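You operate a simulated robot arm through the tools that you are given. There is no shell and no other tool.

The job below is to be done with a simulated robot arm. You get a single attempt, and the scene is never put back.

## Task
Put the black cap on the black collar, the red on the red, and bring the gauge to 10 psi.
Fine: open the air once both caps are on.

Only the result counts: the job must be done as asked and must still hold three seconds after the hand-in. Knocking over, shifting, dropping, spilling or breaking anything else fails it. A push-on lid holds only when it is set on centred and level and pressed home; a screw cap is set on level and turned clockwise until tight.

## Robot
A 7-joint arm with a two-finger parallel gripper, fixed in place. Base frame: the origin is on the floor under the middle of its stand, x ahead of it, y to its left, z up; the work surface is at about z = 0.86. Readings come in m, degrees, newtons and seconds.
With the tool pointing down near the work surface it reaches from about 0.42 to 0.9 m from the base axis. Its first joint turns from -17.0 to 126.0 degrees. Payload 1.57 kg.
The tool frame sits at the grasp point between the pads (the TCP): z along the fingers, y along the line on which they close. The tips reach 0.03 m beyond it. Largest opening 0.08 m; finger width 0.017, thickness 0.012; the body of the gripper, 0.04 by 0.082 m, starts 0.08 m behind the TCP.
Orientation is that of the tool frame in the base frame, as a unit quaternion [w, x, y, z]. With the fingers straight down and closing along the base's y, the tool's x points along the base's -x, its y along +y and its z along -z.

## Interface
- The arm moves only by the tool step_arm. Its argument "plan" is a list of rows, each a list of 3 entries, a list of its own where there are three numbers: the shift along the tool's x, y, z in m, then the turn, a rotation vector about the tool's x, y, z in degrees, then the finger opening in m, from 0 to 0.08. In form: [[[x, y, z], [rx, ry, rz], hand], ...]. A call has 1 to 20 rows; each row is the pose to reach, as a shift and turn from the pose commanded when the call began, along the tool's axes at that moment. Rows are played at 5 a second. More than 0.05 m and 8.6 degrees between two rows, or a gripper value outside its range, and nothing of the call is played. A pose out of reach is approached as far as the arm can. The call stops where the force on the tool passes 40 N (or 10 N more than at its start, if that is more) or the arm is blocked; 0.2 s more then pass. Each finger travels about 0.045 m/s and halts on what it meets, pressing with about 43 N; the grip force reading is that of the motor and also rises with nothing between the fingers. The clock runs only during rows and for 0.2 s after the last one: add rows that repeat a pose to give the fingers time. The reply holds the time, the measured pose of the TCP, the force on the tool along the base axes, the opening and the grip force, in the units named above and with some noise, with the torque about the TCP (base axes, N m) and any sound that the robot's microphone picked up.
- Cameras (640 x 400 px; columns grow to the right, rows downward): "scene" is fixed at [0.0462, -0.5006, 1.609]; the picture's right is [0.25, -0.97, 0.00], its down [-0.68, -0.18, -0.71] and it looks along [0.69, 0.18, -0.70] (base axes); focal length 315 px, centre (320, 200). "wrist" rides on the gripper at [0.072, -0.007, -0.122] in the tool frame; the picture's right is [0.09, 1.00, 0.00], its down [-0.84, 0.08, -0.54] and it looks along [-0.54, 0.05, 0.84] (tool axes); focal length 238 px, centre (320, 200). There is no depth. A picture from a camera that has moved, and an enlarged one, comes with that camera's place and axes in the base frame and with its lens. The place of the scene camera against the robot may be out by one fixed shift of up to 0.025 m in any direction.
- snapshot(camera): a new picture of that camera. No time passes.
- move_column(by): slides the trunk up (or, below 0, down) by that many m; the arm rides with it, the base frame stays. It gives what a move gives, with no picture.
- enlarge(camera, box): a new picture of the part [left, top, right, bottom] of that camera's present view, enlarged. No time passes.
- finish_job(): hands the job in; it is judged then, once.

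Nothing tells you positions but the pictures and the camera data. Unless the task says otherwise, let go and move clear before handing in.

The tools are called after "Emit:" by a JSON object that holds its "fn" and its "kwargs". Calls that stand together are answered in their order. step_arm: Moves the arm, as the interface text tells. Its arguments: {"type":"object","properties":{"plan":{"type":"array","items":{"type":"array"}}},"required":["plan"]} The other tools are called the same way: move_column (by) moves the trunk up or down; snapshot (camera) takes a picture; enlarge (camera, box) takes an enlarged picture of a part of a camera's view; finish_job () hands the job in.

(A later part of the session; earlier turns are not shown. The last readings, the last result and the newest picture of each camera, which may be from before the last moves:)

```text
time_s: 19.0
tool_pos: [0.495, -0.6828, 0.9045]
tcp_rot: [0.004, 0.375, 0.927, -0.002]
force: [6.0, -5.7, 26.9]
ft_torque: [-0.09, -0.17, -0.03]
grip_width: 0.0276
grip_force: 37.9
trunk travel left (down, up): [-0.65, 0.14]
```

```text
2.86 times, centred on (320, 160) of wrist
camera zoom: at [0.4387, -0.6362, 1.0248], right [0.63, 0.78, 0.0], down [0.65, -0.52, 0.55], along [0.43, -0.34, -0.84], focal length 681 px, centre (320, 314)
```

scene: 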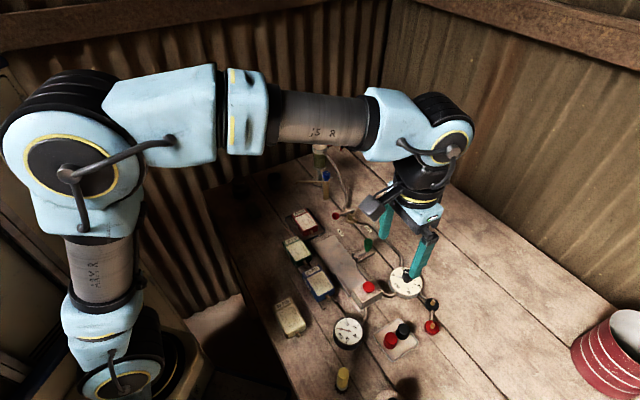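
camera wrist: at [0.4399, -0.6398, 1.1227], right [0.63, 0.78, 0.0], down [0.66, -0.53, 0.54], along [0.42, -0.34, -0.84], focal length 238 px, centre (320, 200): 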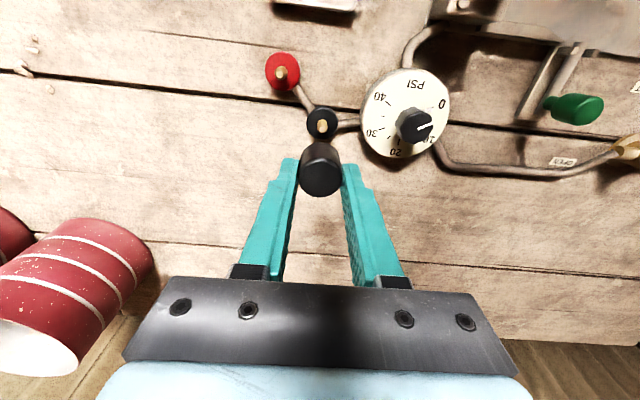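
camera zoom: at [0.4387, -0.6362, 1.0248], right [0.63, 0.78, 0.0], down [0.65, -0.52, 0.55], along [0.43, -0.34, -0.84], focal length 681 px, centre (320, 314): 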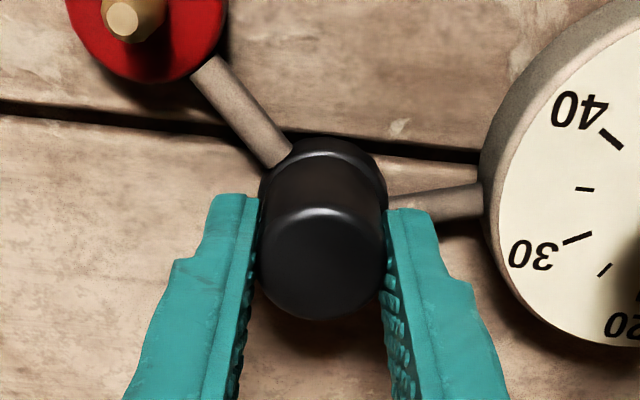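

The cap met the collar at about 27 N and the fingers then slipped slightly on it, so it is at or near its seat. I will relieve the load, open the fingers, rise, and inspect before pressing the top down properly.

Emit:
{"fn": "step_arm", "kwargs": {"plan": [[[0.0, 0.0, -0.002], [0, 0, 0], 0.0], [[0.0, 0.0, -0.002], [0, 0, 0], 0.04], [[0.0, 0.0, -0.002], [0, 0, 0], 0.04], [[0.0, 0.0, -0.002], [0, 0, 0], 0.04], [[0.0, 0.0, -0.015], [0, 0, 0], 0.04], [[0.0, 0.0, -0.04], [0, 0, 0], 0.04], [[0.0, 0.0, -0.06], [0, 0, 0], 0.04], [[0.0, 0.0, -0.06], [0, 0, 0], 0.04], [[0.0, 0.0, -0.06], [0, 0, 0], 0.04]]}}

Emit:
{"fn": "enlarge", "kwargs": {"camera": "scene", "box": [400, 280, 464, 320]}}

Emit:
{"fn": "enlarge", "kwargs": {"camera": "wrist", "box": [240, 90, 400, 230]}}

```text
time_s: 21.0
tool_pos: [0.4953, -0.6819, 0.9607]
tcp_rot: [0.001, 0.375, 0.927, -0.001]
force: [0.1, -0.2, 0.1]
ft_torque: [0.01, 0.0, 0.0]
grip_width: 0.0404
grip_force: 0.1
trunk travel left (down, up): [-0.65, 0.14]
```

```text
10.00 times, centred on (432, 300) of scene
camera zoom: at [0.0462, -0.5006, 1.609], right [0.25, -0.97, 0.0], down [-0.68, -0.18, -0.71], along [0.69, 0.18, -0.7], focal length 3148 px, centre (-800, -800)
```

zoom: 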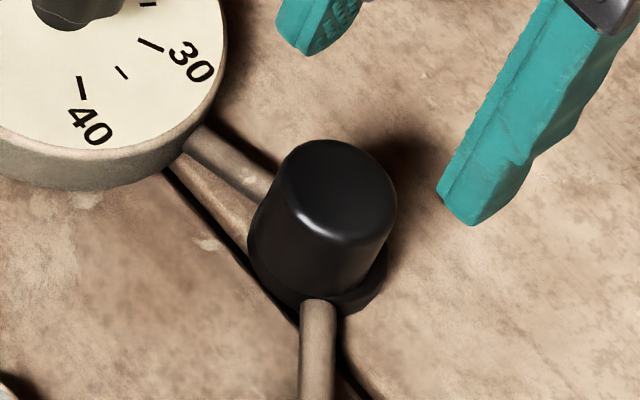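

```text
2.86 times, centred on (320, 160) of wrist
camera zoom: at [0.4392, -0.636, 1.0825], right [0.63, 0.78, 0.0], down [0.66, -0.53, 0.54], along [0.42, -0.34, -0.84], focal length 681 px, centre (320, 314)
```

zoom: 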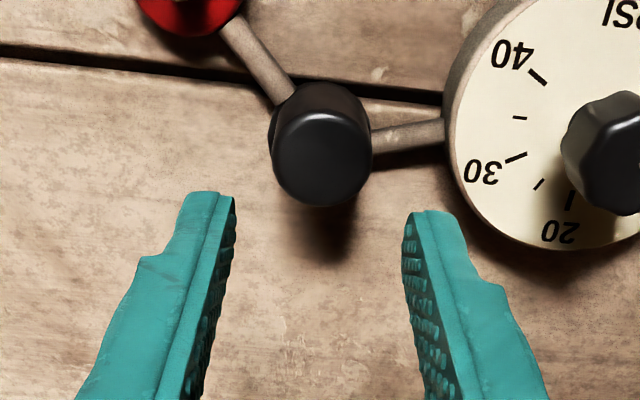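

After release, the cap appears slightly shifted or tilted on the collar. I will zoom in closely to judge that.

Emit:
{"fn": "enlarge", "kwargs": {"camera": "scene", "box": [416, 286, 448, 316]}}

Emit:
{"fn": "enlarge", "kwargs": {"camera": "wrist", "box": [290, 110, 350, 170]}}

```text
13.33 times, centred on (432, 301) of scene
camera zoom: at [0.0462, -0.5006, 1.609], right [0.25, -0.97, 0.0], down [-0.68, -0.18, -0.71], along [0.69, 0.18, -0.7], focal length 4198 px, centre (-1173, -1147)
```

zoom: 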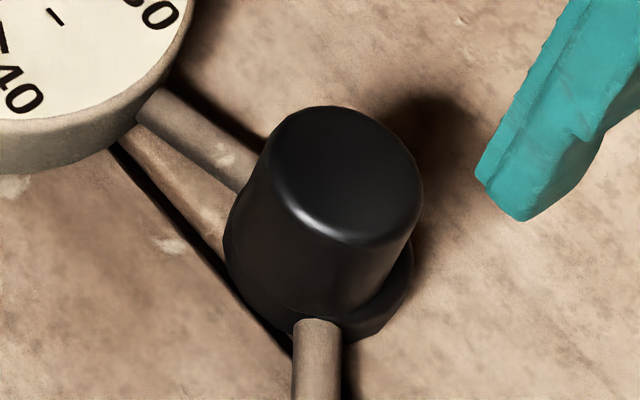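

```text
6.67 times, centred on (320, 140) of wrist
camera zoom: at [0.4392, -0.636, 1.0825], right [0.63, 0.78, 0.0], down [0.66, -0.53, 0.54], along [0.42, -0.34, -0.84], focal length 1589 px, centre (320, 600)
```

zoom: 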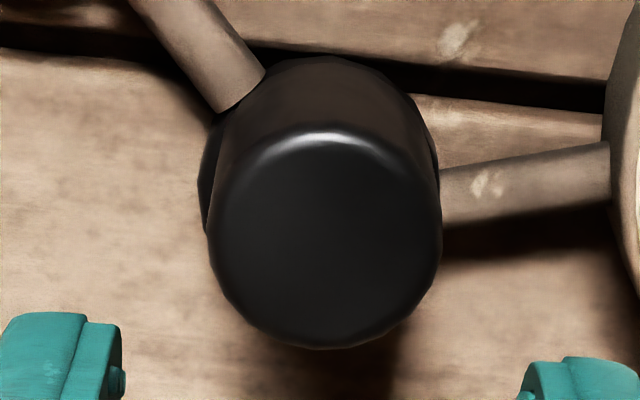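

The cap's top sits at about z = 0.892, centred within about 1–2 mm, which matches resting on the collar. I will close the fingers and press down on its top with a firm force to make sure it is home.

Emit:
{"fn": "step_arm", "kwargs": {"plan": [[[0.0015, -0.0006, 0.0], [0, 0, 0], 0.02], [[0.0015, -0.0006, 0.0], [0, 0, 0], 0.0], [[0.0015, -0.0006, 0.0], [0, 0, 0], 0.0], [[0.0015, -0.0006, 0.015], [0, 0, 0], 0.0], [[0.0015, -0.0006, 0.028], [0, 0, 0], 0.0], [[0.0015, -0.0006, 0.032], [0, 0, 0], 0.0], [[0.0015, -0.0006, 0.035], [0, 0, 0], 0.0], [[0.0015, -0.0006, 0.038], [0, 0, 0], 0.0], [[0.0015, -0.0006, 0.041], [0, 0, 0], 0.0], [[0.0015, -0.0006, 0.043], [0, 0, 0], 0.0]]}}

Emit:
{"fn": "enlarge", "kwargs": {"camera": "scene", "box": [400, 280, 464, 320]}}

```text
time_s: 23.0
tool_pos: [0.4955, -0.6812, 0.9291]
tcp_rot: [0.004, 0.374, 0.928, -0.002]
force: [-2.9, 6.3, 18.5]
ft_torque: [0.24, 0.12, 0.02]
grip_width: 0.0
grip_force: 21.1
trunk travel left (down, up): [-0.65, 0.14]
stopped in row 9: the force on the tool passed its limit at 45 N (the readings are from after the stop); the commanded pose is now the measured one
```

```text
10.00 times, centred on (432, 300) of scene
camera zoom: at [0.0462, -0.5006, 1.609], right [0.25, -0.97, 0.0], down [-0.68, -0.18, -0.71], along [0.69, 0.18, -0.7], focal length 3148 px, centre (-800, -800)
```

zoom: 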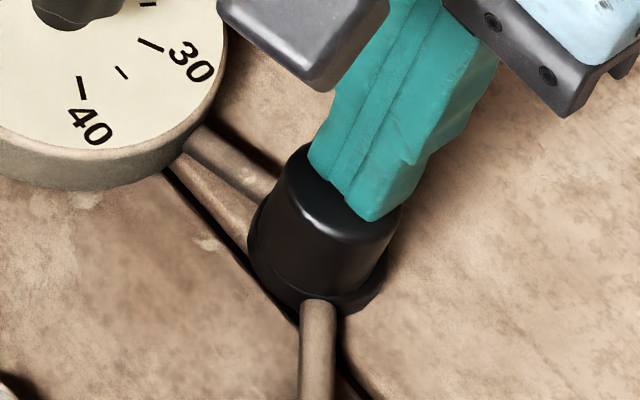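

The press stopped at 45 N with the tips at about z = 0.899. I will check the camera pose and the cap's look from the wrist.

Emit:
{"fn": "enlarge", "kwargs": {"camera": "wrist", "box": [240, 90, 400, 230]}}

```text
2.86 times, centred on (320, 160) of wrist
camera zoom: at [0.4379, -0.6353, 1.0501], right [0.62, 0.78, 0.0], down [0.65, -0.52, 0.55], along [0.43, -0.34, -0.84], focal length 681 px, centre (320, 314)
```

zoom: 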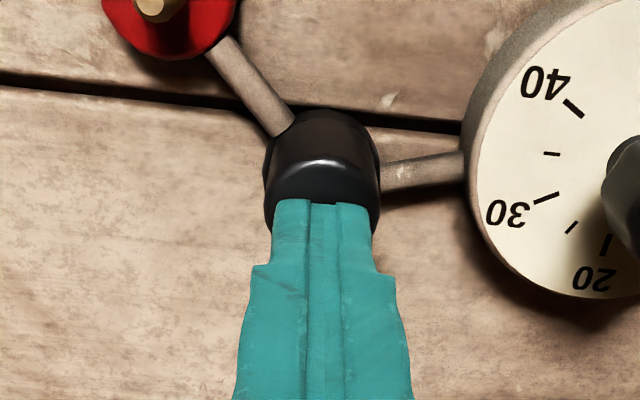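

I will back the fingers off upward and inspect the cap again from above.

Emit:
{"fn": "step_arm", "kwargs": {"plan": [[[0.0, 0.0, -0.02], [0, 0, 0], 0.0], [[0.0, 0.0, -0.05], [0, 0, 0], 0.02], [[0.0, 0.0, -0.08], [0, 0, 0], 0.04], [[0.0, 0.0, -0.08], [0, 0, 0], 0.04], [[0.0, 0.0, -0.08], [0, 0, 0], 0.04]]}}

Emit:
{"fn": "enlarge", "kwargs": {"camera": "scene", "box": [416, 286, 448, 316]}}

Emit:
{"fn": "enlarge", "kwargs": {"camera": "wrist", "box": [280, 90, 360, 160]}}

```text
time_s: 24.2
tool_pos: [0.4965, -0.6828, 1.0071]
tcp_rot: [0.002, 0.374, 0.928, -0.002]
force: [0.5, -0.1, 0.7]
ft_torque: [-0.01, -0.01, 0.0]
grip_width: 0.0402
grip_force: 0.0
trunk travel left (down, up): [-0.65, 0.14]
```

```text
13.33 times, centred on (432, 301) of scene
camera zoom: at [0.0462, -0.5006, 1.609], right [0.25, -0.97, 0.0], down [-0.68, -0.18, -0.71], along [0.69, 0.18, -0.7], focal length 4198 px, centre (-1173, -1147)
```

zoom: 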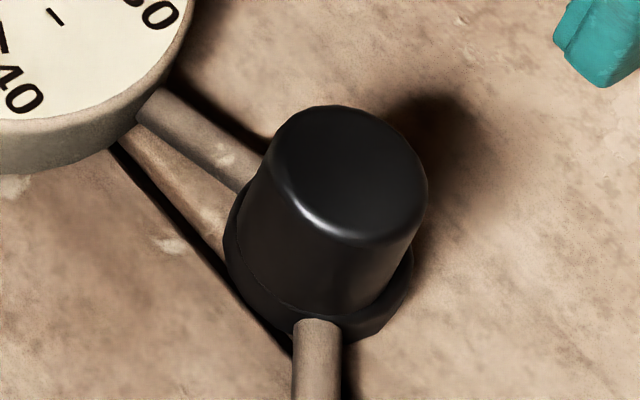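

```text
5.71 times, centred on (320, 125) of wrist
camera zoom: at [0.439, -0.6359, 1.128], right [0.62, 0.78, 0.0], down [0.65, -0.52, 0.55], along [0.43, -0.34, -0.84], focal length 1362 px, centre (320, 629)
```

zoom: 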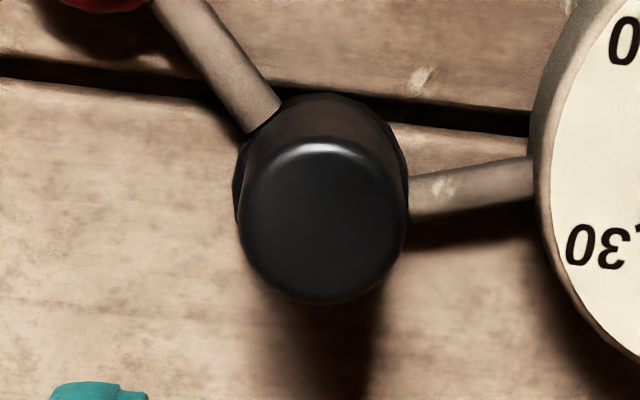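

I will zoom further to see whether the cap's skirt meets the collar evenly all the way round.

Emit:
{"fn": "enlarge", "kwargs": {"camera": "scene", "box": [422, 292, 442, 312]}}

Emit:
{"fn": "enlarge", "kwargs": {"camera": "wrist", "box": [305, 100, 335, 130]}}

Emit:
{"fn": "enlarge", "kwargs": {"camera": "scene", "box": [380, 315, 412, 350]}}

```text
16.00 times, centred on (432, 302) of scene
camera zoom: at [0.0462, -0.5006, 1.609], right [0.25, -0.97, 0.0], down [-0.68, -0.18, -0.71], along [0.69, 0.18, -0.7], focal length 5037 px, centre (-1472, -1432)
```

zoom: 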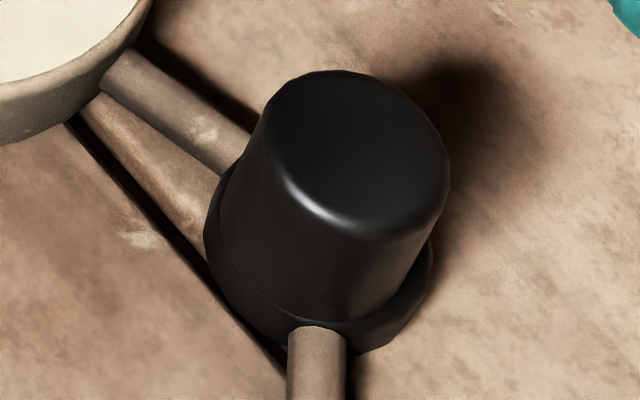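

```text
13.33 times, centred on (320, 115) of wrist
camera zoom: at [0.439, -0.6359, 1.128], right [0.62, 0.78, 0.0], down [0.65, -0.52, 0.55], along [0.43, -0.34, -0.84], focal length 3178 px, centre (320, 1333)
```

zoom: 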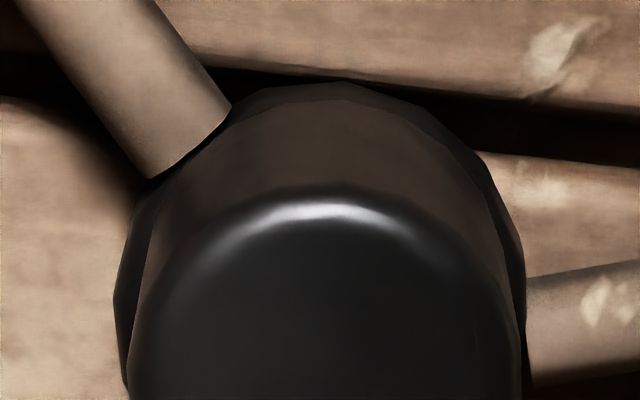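

```text
11.43 times, centred on (396, 332) of scene
camera zoom: at [0.0462, -0.5006, 1.609], right [0.25, -0.97, 0.0], down [-0.68, -0.18, -0.71], along [0.69, 0.18, -0.7], focal length 3598 px, centre (-549, -1314)
```

zoom: 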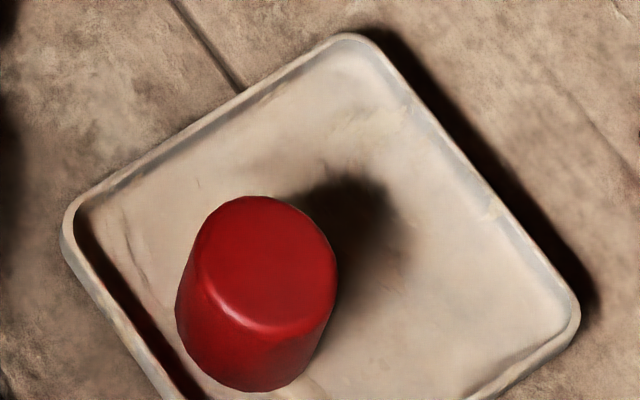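

I need a surer judgement of cap height on the collar, so I will compare with the identical open red collar at the same magnification and look at the current gauge.

Emit:
{"fn": "enlarge", "kwargs": {"camera": "scene", "box": [422, 316, 442, 336]}}

Emit:
{"fn": "enlarge", "kwargs": {"camera": "scene", "box": [416, 286, 452, 340]}}

```text
16.00 times, centred on (432, 326) of scene
camera zoom: at [0.0462, -0.5006, 1.609], right [0.25, -0.97, 0.0], down [-0.68, -0.18, -0.71], along [0.69, 0.18, -0.7], focal length 5037 px, centre (-1472, -1816)
```

zoom: 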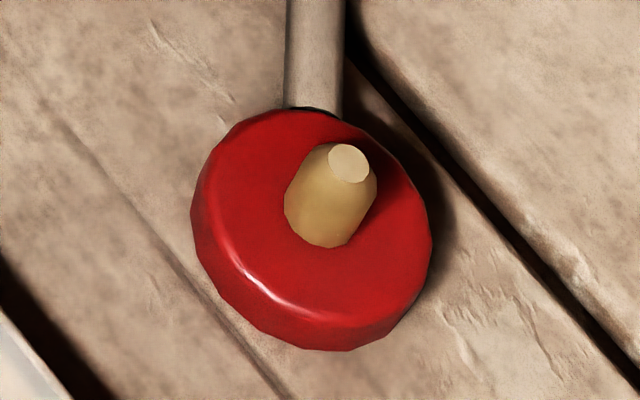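

```text
7.41 times, centred on (434, 313) of scene
camera zoom: at [0.0462, -0.5006, 1.609], right [0.25, -0.97, 0.0], down [-0.68, -0.18, -0.71], along [0.69, 0.18, -0.7], focal length 2332 px, centre (-524, -637)
```

zoom: 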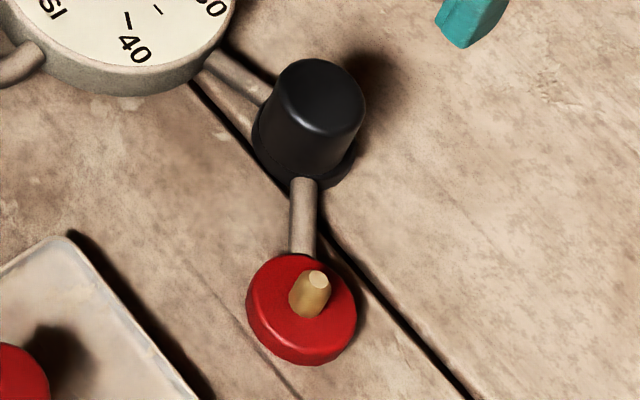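

The comparison suggests the black cap's skirt rests on the collar (collar top about 0.870, cap about 25 mm tall). To be sure it is really home, I will re-level the tool, lightly regrip and give it a very small tug while watching the force.

Emit:
{"fn": "step_arm", "kwargs": {"plan": [[[0.0018, -0.0007, 0.03], [-0.13, 0.3, 0], 0.044], [[0.0018, -0.0007, 0.06], [-0.13, 0.3, 0], 0.044], [[0.0018, -0.0007, 0.08], [-0.13, 0.3, 0], 0.044], [[0.0018, -0.0007, 0.09], [-0.13, 0.3, 0], 0.044], [[0.0018, -0.0007, 0.095], [-0.13, 0.3, 0], 0.044], [[0.0018, -0.0007, 0.095], [-0.13, 0.3, 0], 0.044], [[0.0018, -0.0007, 0.095], [-0.13, 0.3, 0], 0.044]]}}

Emit:
{"fn": "enlarge", "kwargs": {"camera": "wrist", "box": [240, 90, 400, 230]}}

Emit:
{"fn": "enlarge", "kwargs": {"camera": "scene", "box": [400, 280, 464, 320]}}

```text
time_s: 25.8
tool_pos: [0.4936, -0.6812, 0.9122]
tcp_rot: [0.001, 0.374, 0.927, 0.001]
force: [-0.3, -0.3, -0.7]
ft_torque: [0.02, 0.01, 0.01]
grip_width: 0.044
grip_force: 0.0
trunk travel left (down, up): [-0.65, 0.14]
```

```text
2.86 times, centred on (320, 160) of wrist
camera zoom: at [0.4374, -0.6352, 1.0331], right [0.62, 0.78, 0.0], down [0.66, -0.53, 0.54], along [0.42, -0.34, -0.84], focal length 681 px, centre (320, 314)
```

zoom: 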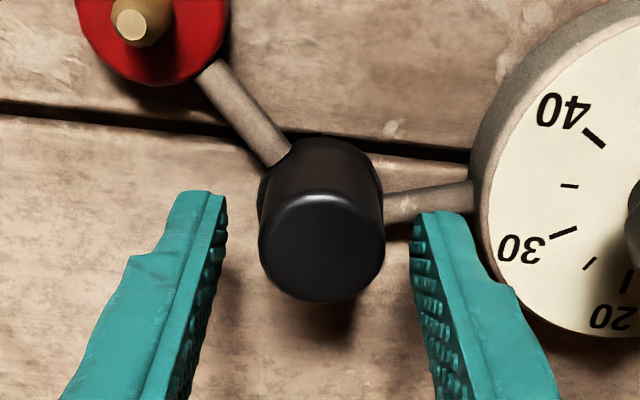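

```text
10.00 times, centred on (432, 300) of scene
camera zoom: at [0.0462, -0.5006, 1.609], right [0.25, -0.97, 0.0], down [-0.68, -0.18, -0.71], along [0.69, 0.18, -0.7], focal length 3148 px, centre (-800, -800)
```

zoom: 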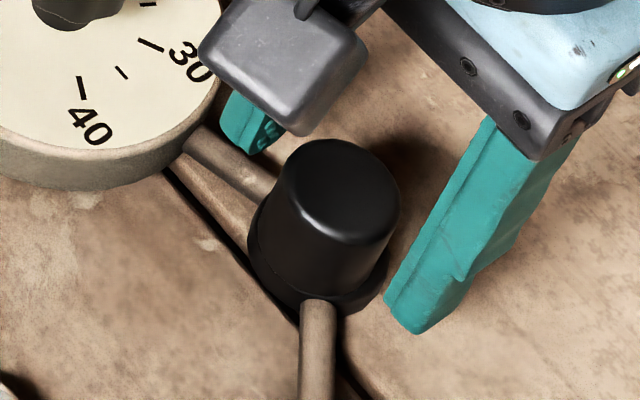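

The cap sits level between the fingers. I will close on it and do a tiny upward tug, reading the force.

Emit:
{"fn": "step_arm", "kwargs": {"plan": [[[0.0, 0.0008, 0.0], [0, 0, 0], 0.044], [[0.0, 0.0008, 0.0], [0, 0, 0], 0.034], [[0.0, 0.0008, 0.0], [0, 0, 0], 0.026], [[0.0, 0.0008, 0.0], [0, 0, 0], 0.024], [[0.0, 0.0008, 0.0], [0, 0, 0], 0.024]]}}

Emit:
{"fn": "step_arm", "kwargs": {"plan": [[[0.0, 0.0, -0.001], [0, 0, 0], 0.024], [[0.0, 0.0, -0.002], [0, 0, 0], 0.024], [[0.0, 0.0, -0.002], [0, 0, 0], 0.024]]}}

Emit:
{"fn": "enlarge", "kwargs": {"camera": "wrist", "box": [240, 90, 400, 230]}}

Emit:
{"fn": "enlarge", "kwargs": {"camera": "scene", "box": [400, 280, 464, 320]}}

```text
time_s: 27.0
tool_pos: [0.4944, -0.681, 0.9117]
tcp_rot: [0.001, 0.374, 0.927, 0.0]
force: [-0.3, -0.4, -0.2]
ft_torque: [-0.02, 0.01, -0.02]
grip_width: 0.0277
grip_force: 35.7
trunk travel left (down, up): [-0.65, 0.14]
```

```text
time_s: 27.8
tool_pos: [0.4944, -0.6812, 0.9134]
tcp_rot: [0.001, 0.374, 0.928, 0.0]
force: [-0.1, -0.2, -0.2]
ft_torque: [-0.01, -0.02, 0.0]
grip_width: 0.0276
grip_force: 37.5
trunk travel left (down, up): [-0.65, 0.14]
```

```text
2.86 times, centred on (320, 160) of wrist
camera zoom: at [0.4376, -0.6354, 1.0351], right [0.62, 0.78, 0.0], down [0.66, -0.53, 0.54], along [0.42, -0.34, -0.84], focal length 681 px, centre (320, 314)
```

zoom: 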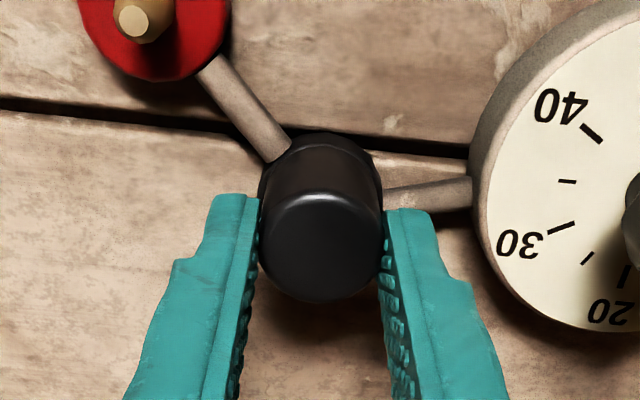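

```text
10.00 times, centred on (432, 300) of scene
camera zoom: at [0.0462, -0.5006, 1.609], right [0.25, -0.97, 0.0], down [-0.68, -0.18, -0.71], along [0.69, 0.18, -0.7], focal length 3148 px, centre (-800, -800)
```

zoom: 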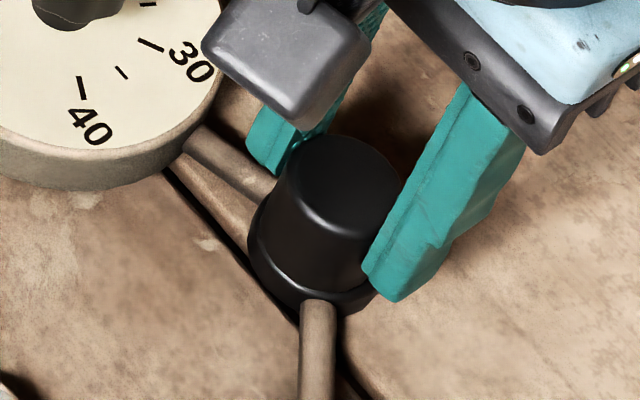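

The cap lifted 2 mm with no resistance, so it is only resting on the nozzle, not yet held. I will look closely at the open red nozzle for any thread before deciding between pressing and turning.

Emit:
{"fn": "enlarge", "kwargs": {"camera": "wrist", "box": [256, 80, 304, 115]}}

Emit:
{"fn": "enlarge", "kwargs": {"camera": "scene", "box": [426, 316, 438, 332]}}

Emit:
{"fn": "enlarge", "kwargs": {"camera": "scene", "box": [420, 290, 444, 312]}}

```text
11.43 times, centred on (280, 98) of wrist
camera zoom: at [0.4376, -0.6354, 1.0351], right [0.62, 0.78, 0.0], down [0.66, -0.53, 0.54], along [0.42, -0.34, -0.84], focal length 2724 px, centre (777, 1371)
```

zoom: 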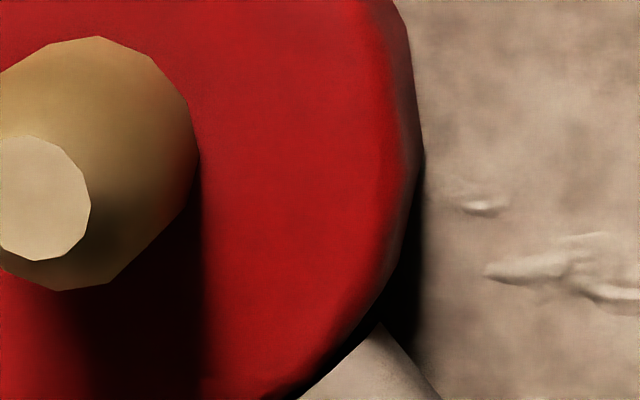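

```text
16.00 times, centred on (432, 324) of scene
camera zoom: at [0.0462, -0.5006, 1.609], right [0.25, -0.97, 0.0], down [-0.68, -0.18, -0.71], along [0.69, 0.18, -0.7], focal length 5037 px, centre (-1472, -1784)
```

zoom: 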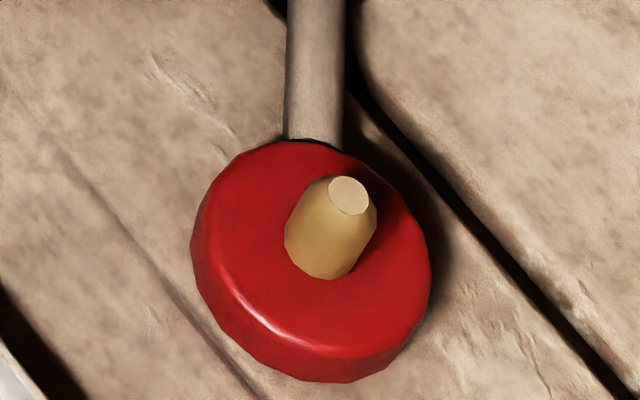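

```text
16.00 times, centred on (432, 301) of scene
camera zoom: at [0.0462, -0.5006, 1.609], right [0.25, -0.97, 0.0], down [-0.68, -0.18, -0.71], along [0.69, 0.18, -0.7], focal length 5037 px, centre (-1472, -1416)
```

zoom: 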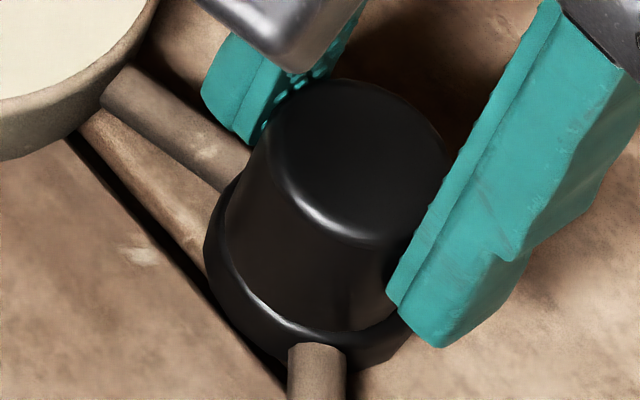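

The nozzle is a smooth post with a chamfered tip, so this looks like a push-on cap. I will press it down again while it is gripped and level, reading the side forces to judge centring.

Emit:
{"fn": "step_arm", "kwargs": {"plan": [[[0.0, 0.0, 0.002], [0, 0, 0], 0.0], [[0.0, 0.0, 0.003], [0, 0, 0], 0.0], [[0.0, 0.0, 0.004], [0, 0, 0], 0.0], [[0.0, 0.0, 0.004], [0, 0, 0], 0.0]]}}

Emit:
{"fn": "enlarge", "kwargs": {"camera": "wrist", "box": [240, 90, 400, 230]}}

```text
time_s: 28.8
tool_pos: [0.494, -0.6798, 0.9117]
tcp_rot: [0.002, 0.374, 0.927, 0.0]
force: [-2.3, 4.0, 18.6]
ft_torque: [0.26, 0.18, -0.05]
grip_width: 0.0273
grip_force: 37.9
trunk travel left (down, up): [-0.65, 0.14]
```

```text
2.86 times, centred on (320, 160) of wrist
camera zoom: at [0.4376, -0.635, 1.0325], right [0.62, 0.78, 0.0], down [0.65, -0.52, 0.55], along [0.43, -0.34, -0.84], focal length 681 px, centre (320, 314)
```

zoom: 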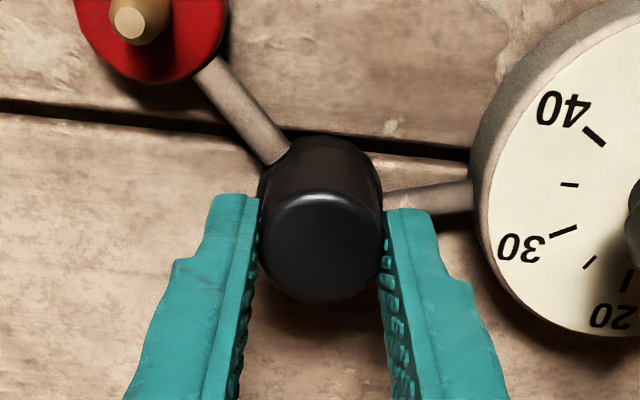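

The cap sits flat on the collar but a plain press has not locked it. I will try turning it clockwise gently under light pressure and watch the torque and height, in case it is a screw or twist type.

Emit:
{"fn": "step_arm", "kwargs": {"plan": [[[0.0, 0.0, -0.001], [0, 0, 8], 0.0], [[0.0, 0.0, -0.001], [0, 0, 16], 0.0], [[0.0, 0.0, -0.001], [0, 0, 24], 0.0], [[0.0, 0.0, -0.001], [0, 0, 32], 0.0], [[0.0, 0.0, -0.001], [0, 0, 40], 0.0], [[0.0, 0.0, -0.001], [0, 0, 40], 0.0]]}}

Emit:
{"fn": "enlarge", "kwargs": {"camera": "wrist", "box": [240, 90, 400, 230]}}

Emit:
{"fn": "enlarge", "kwargs": {"camera": "scene", "box": [400, 280, 464, 320]}}

```text
time_s: 30.2
tool_pos: [0.4931, -0.6817, 0.9112]
tcp_rot: [0.001, 0.67, 0.743, 0.002]
force: [-2.9, 0.6, 14.6]
ft_torque: [0.15, 0.11, 0.02]
grip_width: 0.0274
grip_force: 37.8
trunk travel left (down, up): [-0.65, 0.14]
```

```text
2.86 times, centred on (320, 160) of wrist
camera zoom: at [0.4792, -0.6104, 1.0327], right [0.98, 0.19, 0.0], down [0.16, -0.82, 0.54], along [0.11, -0.53, -0.84], focal length 681 px, centre (320, 314)
```

zoom: 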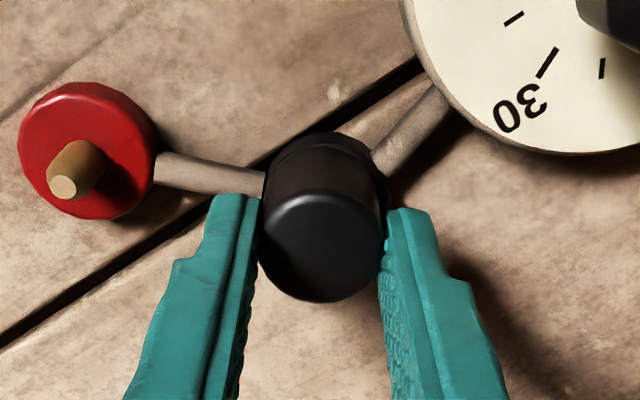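

```text
10.00 times, centred on (432, 300) of scene
camera zoom: at [0.0462, -0.5006, 1.609], right [0.25, -0.97, 0.0], down [-0.68, -0.18, -0.71], along [0.69, 0.18, -0.7], focal length 3148 px, centre (-800, -800)
```

zoom: 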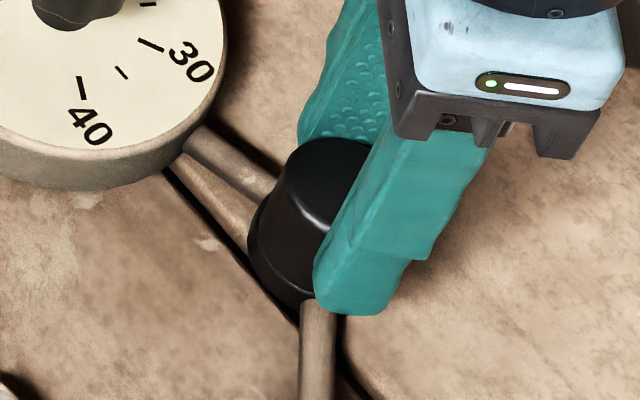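

There was no torque build-up, so it is not a threaded cap. I will check if the last press locked it with another tiny tug, then lift for a precise look at the nozzle from this new angle.

Emit:
{"fn": "step_arm", "kwargs": {"plan": [[[0.0, 0.0, -0.003], [0, 0, 0], 0.0], [[0.0, 0.0, -0.005], [0, 0, 0], 0.0], [[0.0, 0.0, -0.006], [0, 0, 0], 0.0], [[0.0, 0.0, -0.006], [0, 0, 0], 0.0]]}}

Emit:
{"fn": "enlarge", "kwargs": {"camera": "scene", "box": [400, 280, 464, 320]}}

Emit:
{"fn": "enlarge", "kwargs": {"camera": "wrist", "box": [240, 90, 400, 230]}}

```text
time_s: 31.2
tool_pos: [0.4933, -0.6798, 0.9164]
tcp_rot: [0.0, 0.668, 0.744, 0.001]
force: [0.5, 0.9, 0.0]
ft_torque: [0.02, -0.03, 0.01]
grip_width: 0.0275
grip_force: 38.6
trunk travel left (down, up): [-0.65, 0.14]
```

```text
10.00 times, centred on (432, 300) of scene
camera zoom: at [0.0462, -0.5006, 1.609], right [0.25, -0.97, 0.0], down [-0.68, -0.18, -0.71], along [0.69, 0.18, -0.7], focal length 3148 px, centre (-800, -800)
```

zoom: 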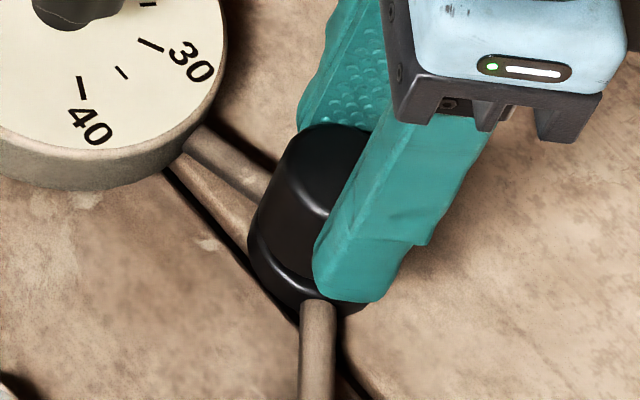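

```text
2.86 times, centred on (320, 160) of wrist
camera zoom: at [0.4795, -0.6091, 1.0383], right [0.98, 0.2, 0.0], down [0.16, -0.82, 0.54], along [0.11, -0.53, -0.84], focal length 681 px, centre (320, 314)
```

zoom: 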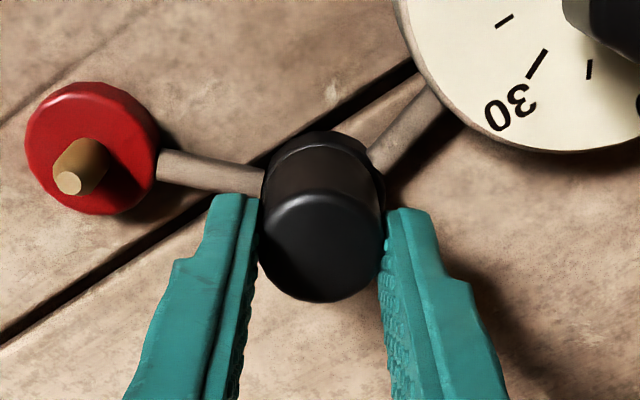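

It still lifts freely. I will raise the cap clear to about z = 1.0 and measure the nozzle from this second angle.

Emit:
{"fn": "step_arm", "kwargs": {"plan": [[[0.0, 0.0, -0.02], [0, 0, 0], 0.0], [[0.0, 0.0, -0.045], [0, 0, 0], 0.0], [[0.0, 0.0, -0.07], [0, 0, 0], 0.0], [[0.0, 0.0, -0.085], [0, 0, 0], 0.0], [[0.0, 0.0, -0.085], [0, 0, 0], 0.0], [[0.0, 0.0, -0.085], [0, 0, 0], 0.0]]}}

Emit:
{"fn": "enlarge", "kwargs": {"camera": "wrist", "box": [280, 80, 360, 150]}}

Emit:
{"fn": "enlarge", "kwargs": {"camera": "wrist", "box": [240, 70, 400, 210]}}

Emit:
{"fn": "enlarge", "kwargs": {"camera": "scene", "box": [400, 265, 464, 305]}}

```text
time_s: 32.6
tool_pos: [0.4942, -0.6809, 1.0022]
tcp_rot: [0.001, 0.669, 0.743, -0.001]
force: [0.0, -0.8, 0.5]
ft_torque: [-0.02, 0.0, 0.02]
grip_width: 0.0276
grip_force: 38.4
trunk travel left (down, up): [-0.65, 0.14]
```

```text
5.71 times, centred on (320, 115) of wrist
camera zoom: at [0.4795, -0.6095, 1.1226], right [0.98, 0.2, 0.0], down [0.16, -0.82, 0.54], along [0.11, -0.53, -0.84], focal length 1362 px, centre (320, 686)
```

zoom: 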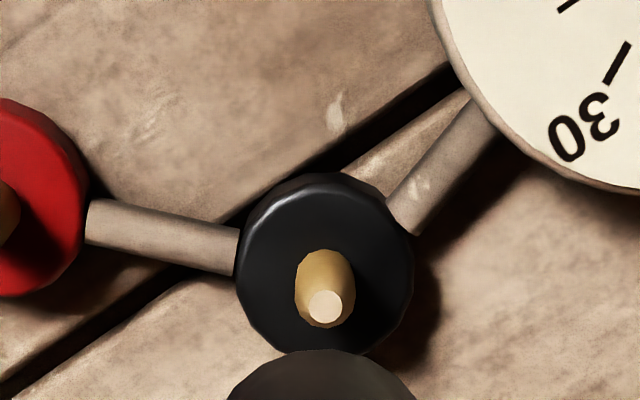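

```text
2.86 times, centred on (320, 140) of wrist
camera zoom: at [0.4795, -0.6095, 1.1226], right [0.98, 0.2, 0.0], down [0.16, -0.82, 0.54], along [0.11, -0.53, -0.84], focal length 681 px, centre (320, 371)
```

zoom: 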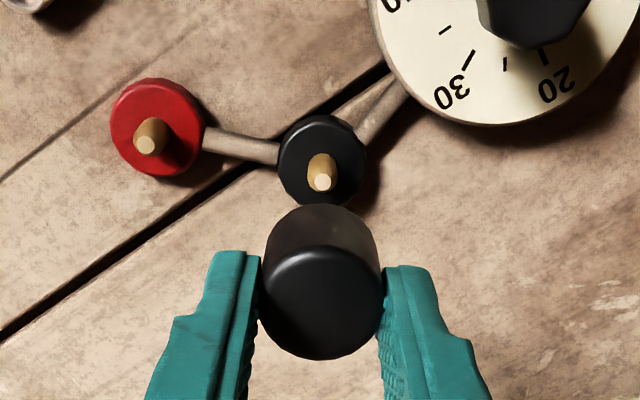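

```text
10.00 times, centred on (432, 285) of scene
camera zoom: at [0.0462, -0.5006, 1.609], right [0.25, -0.97, 0.0], down [-0.68, -0.18, -0.71], along [0.69, 0.18, -0.7], focal length 3148 px, centre (-800, -650)
```

zoom: 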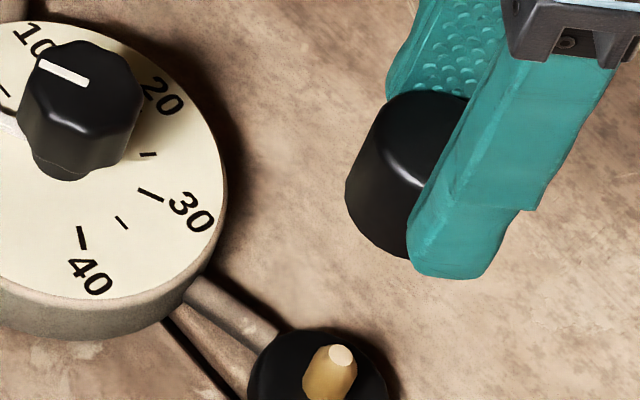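

From two angles the nozzle is firmly at (0.4946, -0.6811). Re-triangulating the cap shows it sits about 3 mm off the finger centre line toward the camera side, so it was landing about 4 mm off-centre. I will correct that offset and descend again.

Emit:
{"fn": "step_arm", "kwargs": {"plan": [[[-0.0036, 0.0005, 0.0], [0, 0, 0], 0.0], [[-0.0036, 0.0005, 0.025], [0, 0, 0], 0.0], [[-0.0036, 0.0005, 0.05], [0, 0, 0], 0.0], [[-0.0036, 0.0005, 0.065], [0, 0, 0], 0.0], [[-0.0036, 0.0005, 0.072], [0, 0, 0], 0.0], [[-0.0036, 0.0005, 0.072], [0, 0, 0], 0.0], [[-0.0036, 0.0005, 0.072], [0, 0, 0], 0.0]]}}

Emit:
{"fn": "enlarge", "kwargs": {"camera": "wrist", "box": [240, 90, 400, 230]}}

Emit:
{"fn": "enlarge", "kwargs": {"camera": "scene", "box": [400, 280, 464, 320]}}

```text
time_s: 34.2
tool_pos: [0.4936, -0.6826, 0.929]
tcp_rot: [0.001, 0.668, 0.744, 0.002]
force: [0.5, 0.5, 0.4]
ft_torque: [0.0, -0.01, 0.04]
grip_width: 0.0275
grip_force: 37.8
trunk travel left (down, up): [-0.65, 0.14]
```

```text
2.86 times, centred on (320, 160) of wrist
camera zoom: at [0.4794, -0.6129, 1.0509], right [0.98, 0.2, 0.0], down [0.16, -0.82, 0.54], along [0.11, -0.53, -0.84], focal length 681 px, centre (320, 314)
```

zoom: 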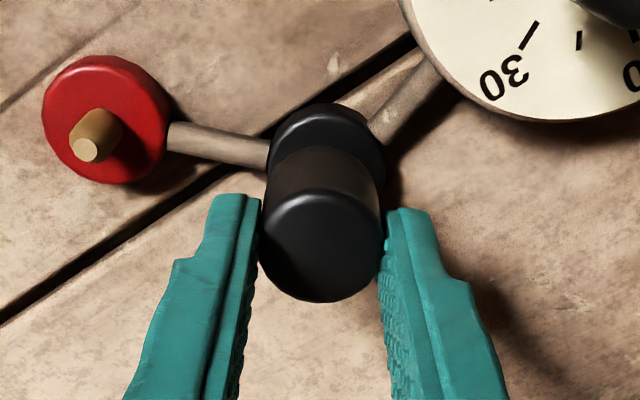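

```text
10.00 times, centred on (432, 300) of scene
camera zoom: at [0.0462, -0.5006, 1.609], right [0.25, -0.97, 0.0], down [-0.68, -0.18, -0.71], along [0.69, 0.18, -0.7], focal length 3148 px, centre (-800, -800)
```

zoom: 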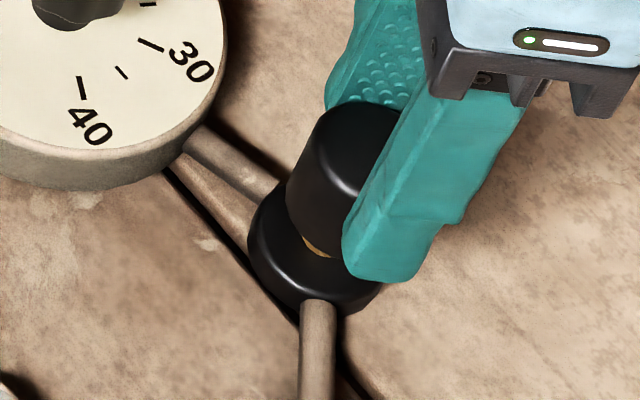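

The cap hangs just over the post; I will trim 1.1 mm sideways and lower it to the collar, then press.

Emit:
{"fn": "step_arm", "kwargs": {"plan": [[[0.0, 0.0011, 0.002], [0, 0, 0], 0.0], [[0.0, 0.0011, 0.006], [0, 0, 0], 0.0], [[0.0, 0.0011, 0.01], [0, 0, 0], 0.0], [[0.0, 0.0011, 0.014], [0, 0, 0], 0.0], [[0.0, 0.0011, 0.016], [0, 0, 0], 0.0], [[0.0, 0.0011, 0.016], [0, 0, 0], 0.0]]}}

Emit:
{"fn": "enlarge", "kwargs": {"camera": "wrist", "box": [240, 90, 400, 230]}}

Emit:
{"fn": "enlarge", "kwargs": {"camera": "scene", "box": [400, 280, 464, 320]}}

```text
time_s: 35.6
tool_pos: [0.4964, -0.6837, 0.9145]
tcp_rot: [0.0, 0.669, 0.744, 0.0]
force: [0.4, -0.9, -0.2]
ft_torque: [-0.04, 0.01, 0.02]
grip_width: 0.0276
grip_force: 37.9
trunk travel left (down, up): [-0.65, 0.14]
```

```text
2.86 times, centred on (320, 160) of wrist
camera zoom: at [0.4819, -0.6126, 1.0356], right [0.98, 0.2, 0.0], down [0.16, -0.82, 0.54], along [0.11, -0.53, -0.84], focal length 681 px, centre (320, 314)
```

zoom: 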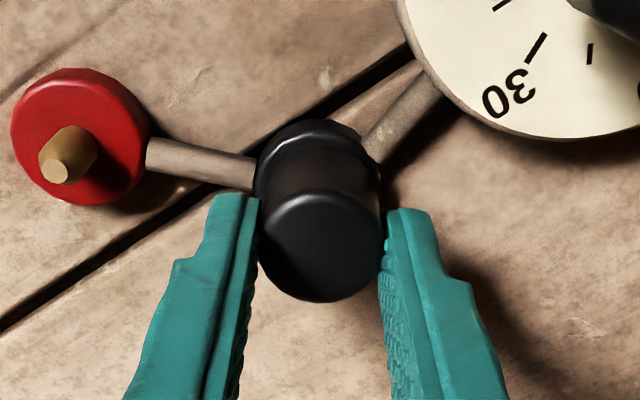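

```text
10.00 times, centred on (432, 300) of scene
camera zoom: at [0.0462, -0.5006, 1.609], right [0.25, -0.97, 0.0], down [-0.68, -0.18, -0.71], along [0.69, 0.18, -0.7], focal length 3148 px, centre (-800, -800)
```

zoom: 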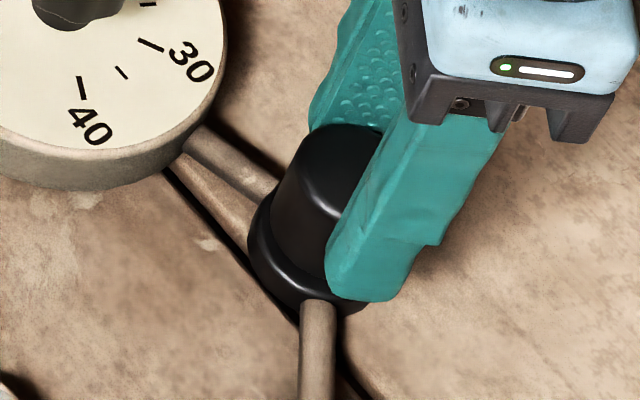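

The collar outline shows about 0.5–1 mm to trim back. I will do that while lowering the last 3 mm and pressing.

Emit:
{"fn": "step_arm", "kwargs": {"plan": [[[0.0, -0.0009, 0.0], [0, 0, 0], 0.0], [[0.0, -0.0009, 0.002], [0, 0, 0], 0.0], [[0.0, -0.0009, 0.003], [0, 0, 0], 0.0], [[0.0, -0.0009, 0.004], [0, 0, 0], 0.0], [[0.0, -0.0009, 0.005], [0, 0, 0], 0.0], [[0.0, -0.0009, 0.006], [0, 0, 0], 0.0], [[0.0, -0.0009, 0.007], [0, 0, 0], 0.0]]}}

Emit:
{"fn": "enlarge", "kwargs": {"camera": "wrist", "box": [240, 90, 400, 230]}}

Emit:
{"fn": "enlarge", "kwargs": {"camera": "scene", "box": [400, 280, 464, 320]}}

```text
time_s: 37.2
tool_pos: [0.4945, -0.6842, 0.9093]
tcp_rot: [0.003, 0.668, 0.744, 0.0]
force: [-0.9, -0.1, 27.0]
ft_torque: [0.1, 0.06, 0.02]
grip_width: 0.0276
grip_force: 38.4
trunk travel left (down, up): [-0.65, 0.14]
```

```text
2.86 times, centred on (320, 160) of wrist
camera zoom: at [0.4798, -0.6126, 1.0301], right [0.98, 0.2, 0.0], down [0.16, -0.82, 0.55], along [0.11, -0.53, -0.84], focal length 681 px, centre (320, 314)
```

zoom: 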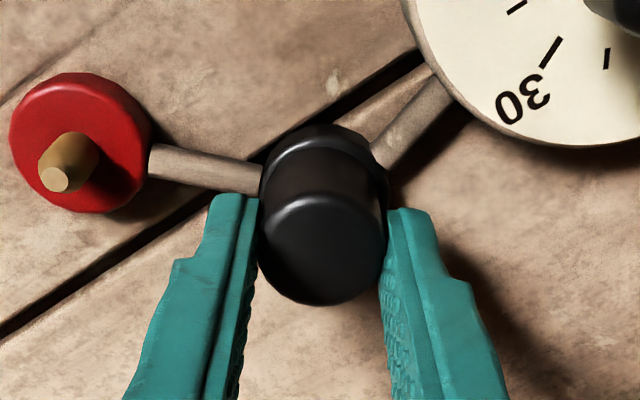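

```text
10.00 times, centred on (432, 300) of scene
camera zoom: at [0.0462, -0.5006, 1.609], right [0.25, -0.97, 0.0], down [-0.68, -0.18, -0.71], along [0.69, 0.18, -0.7], focal length 3148 px, centre (-800, -800)
```

zoom: 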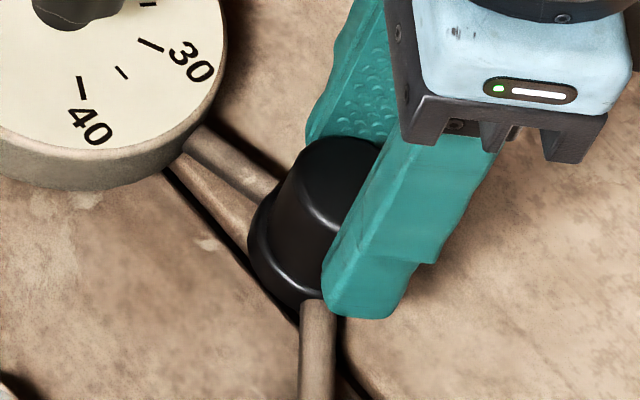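

It now pressed with 27 N and almost no side force, well centred. I will check with a tiny tug whether it has locked.

Emit:
{"fn": "step_arm", "kwargs": {"plan": [[[0.0, 0.0, -0.003], [0, 0, 0], 0.0], [[0.0, 0.0, -0.005], [0, 0, 0], 0.0], [[0.0, 0.0, -0.006], [0, 0, 0], 0.0]]}}

Emit:
{"fn": "enlarge", "kwargs": {"camera": "wrist", "box": [240, 90, 400, 230]}}

```text
time_s: 38.0
tool_pos: [0.4969, -0.6827, 0.9119]
tcp_rot: [-0.001, 0.668, 0.744, 0.001]
force: [0.0, -0.1, 0.0]
ft_torque: [-0.01, 0.0, 0.02]
grip_width: 0.0274
grip_force: 38.0
trunk travel left (down, up): [-0.65, 0.14]
```

```text
2.86 times, centred on (320, 160) of wrist
camera zoom: at [0.4816, -0.6118, 1.0324], right [0.98, 0.2, 0.0], down [0.17, -0.83, 0.54], along [0.11, -0.53, -0.84], focal length 681 px, centre (320, 314)
```

zoom: 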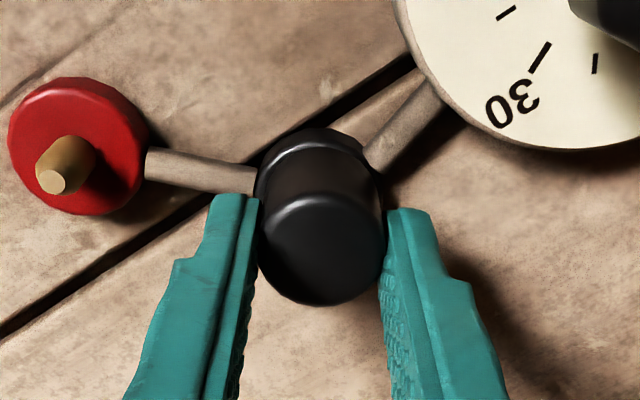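

The tug barely unloaded the press, so I will raise another 3 mm to see whether the cap resists.

Emit:
{"fn": "step_arm", "kwargs": {"plan": [[[0.0, 0.0, -0.001], [0, 0, 0], 0.0], [[0.0, 0.0, -0.002], [0, 0, 0], 0.0], [[0.0, 0.0, -0.003], [0, 0, 0], 0.0]]}}

Emit:
{"fn": "enlarge", "kwargs": {"camera": "wrist", "box": [240, 90, 400, 230]}}

Emit:
{"fn": "enlarge", "kwargs": {"camera": "scene", "box": [400, 280, 464, 320]}}

```text
time_s: 38.8
tool_pos: [0.4945, -0.6831, 0.9154]
tcp_rot: [0.0, 0.669, 0.743, 0.0]
force: [0.3, -0.4, 0.1]
ft_torque: [-0.02, -0.05, -0.01]
grip_width: 0.0274
grip_force: 38.0
trunk travel left (down, up): [-0.65, 0.14]
```

```text
2.86 times, centred on (320, 160) of wrist
camera zoom: at [0.4804, -0.613, 1.0369], right [0.98, 0.2, 0.0], down [0.16, -0.82, 0.54], along [0.11, -0.53, -0.84], focal length 681 px, centre (320, 314)
```

zoom: 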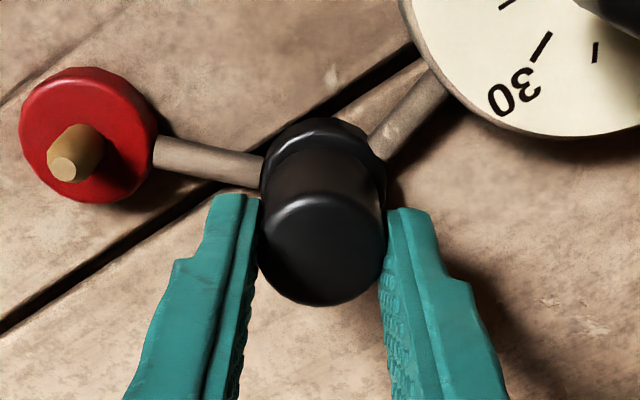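

```text
10.00 times, centred on (432, 300) of scene
camera zoom: at [0.0462, -0.5006, 1.609], right [0.25, -0.97, 0.0], down [-0.68, -0.18, -0.71], along [0.69, 0.18, -0.7], focal length 3148 px, centre (-800, -800)
```

zoom: 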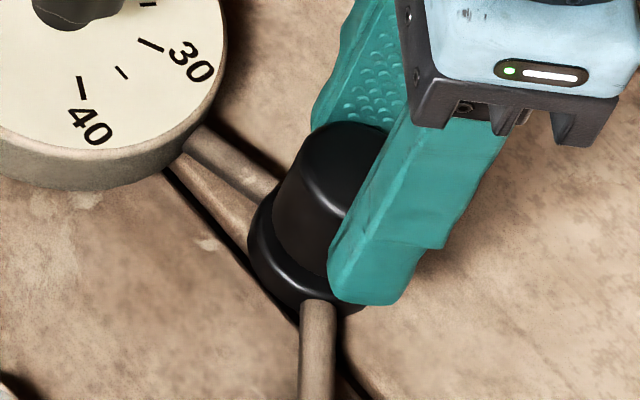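

It still lifts freely even though centred, so pressing by hand grip is not enough or a turn is needed. I will set it back down exactly centred, release, and regrip with the cap axis on the finger centre line so I can both press and turn about its own axis.

Emit:
{"fn": "step_arm", "kwargs": {"plan": [[[0.0, 0.0, 0.002], [0, 0, 0], 0.0], [[0.0, 0.0, 0.004], [0, 0, 0], 0.0], [[0.0, 0.0, 0.005], [0, 0, 0], 0.0], [[0.0, 0.0, 0.005], [0, 0, 0], 0.02], [[0.0, 0.0, 0.005], [0, 0, 0], 0.04], [[0.0, 0.0, 0.005], [0, 0, 0], 0.044], [[0.0, 0.0, 0.0], [0, 0, 0], 0.044], [[0.0, 0.0, 0.0], [0, 0, 0], 0.044]]}}

Emit:
{"fn": "enlarge", "kwargs": {"camera": "wrist", "box": [240, 90, 400, 230]}}

Emit:
{"fn": "enlarge", "kwargs": {"camera": "wrist", "box": [295, 110, 345, 170]}}

Emit:
{"fn": "enlarge", "kwargs": {"camera": "scene", "box": [416, 286, 448, 316]}}

```text
time_s: 40.6
tool_pos: [0.4947, -0.6855, 0.9154]
tcp_rot: [0.001, 0.669, 0.743, 0.001]
force: [-0.1, 0.3, -0.4]
ft_torque: [-0.02, -0.01, 0.01]
grip_width: 0.0438
grip_force: 0.0
trunk travel left (down, up): [-0.65, 0.14]
```

```text
2.86 times, centred on (320, 160) of wrist
camera zoom: at [0.4801, -0.614, 1.0376], right [0.98, 0.2, 0.0], down [0.16, -0.82, 0.54], along [0.11, -0.53, -0.84], focal length 681 px, centre (320, 314)
```

zoom: 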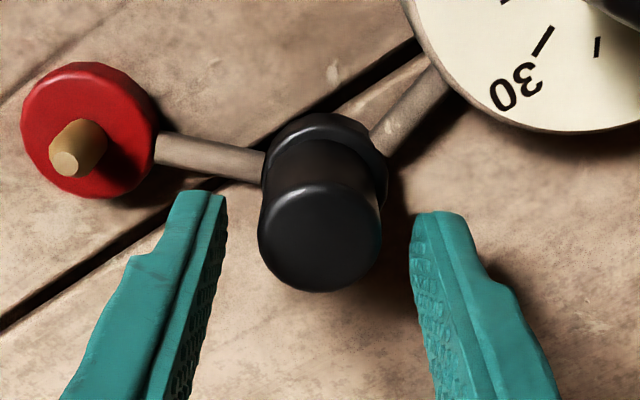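

```text
6.67 times, centred on (320, 140) of wrist
camera zoom: at [0.4801, -0.614, 1.0376], right [0.98, 0.2, 0.0], down [0.16, -0.82, 0.54], along [0.11, -0.53, -0.84], focal length 1589 px, centre (320, 600)
```

zoom: 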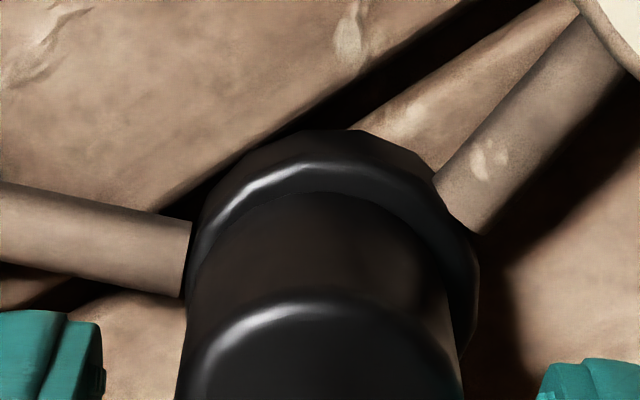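

```text
13.33 times, centred on (432, 301) of scene
camera zoom: at [0.0462, -0.5006, 1.609], right [0.25, -0.97, 0.0], down [-0.68, -0.18, -0.71], along [0.69, 0.18, -0.7], focal length 4198 px, centre (-1173, -1147)
```

zoom: 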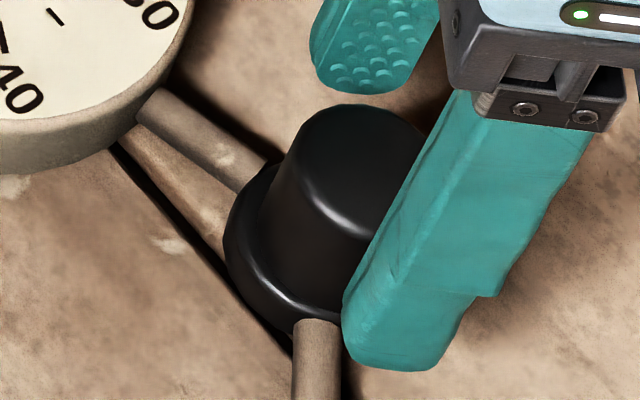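

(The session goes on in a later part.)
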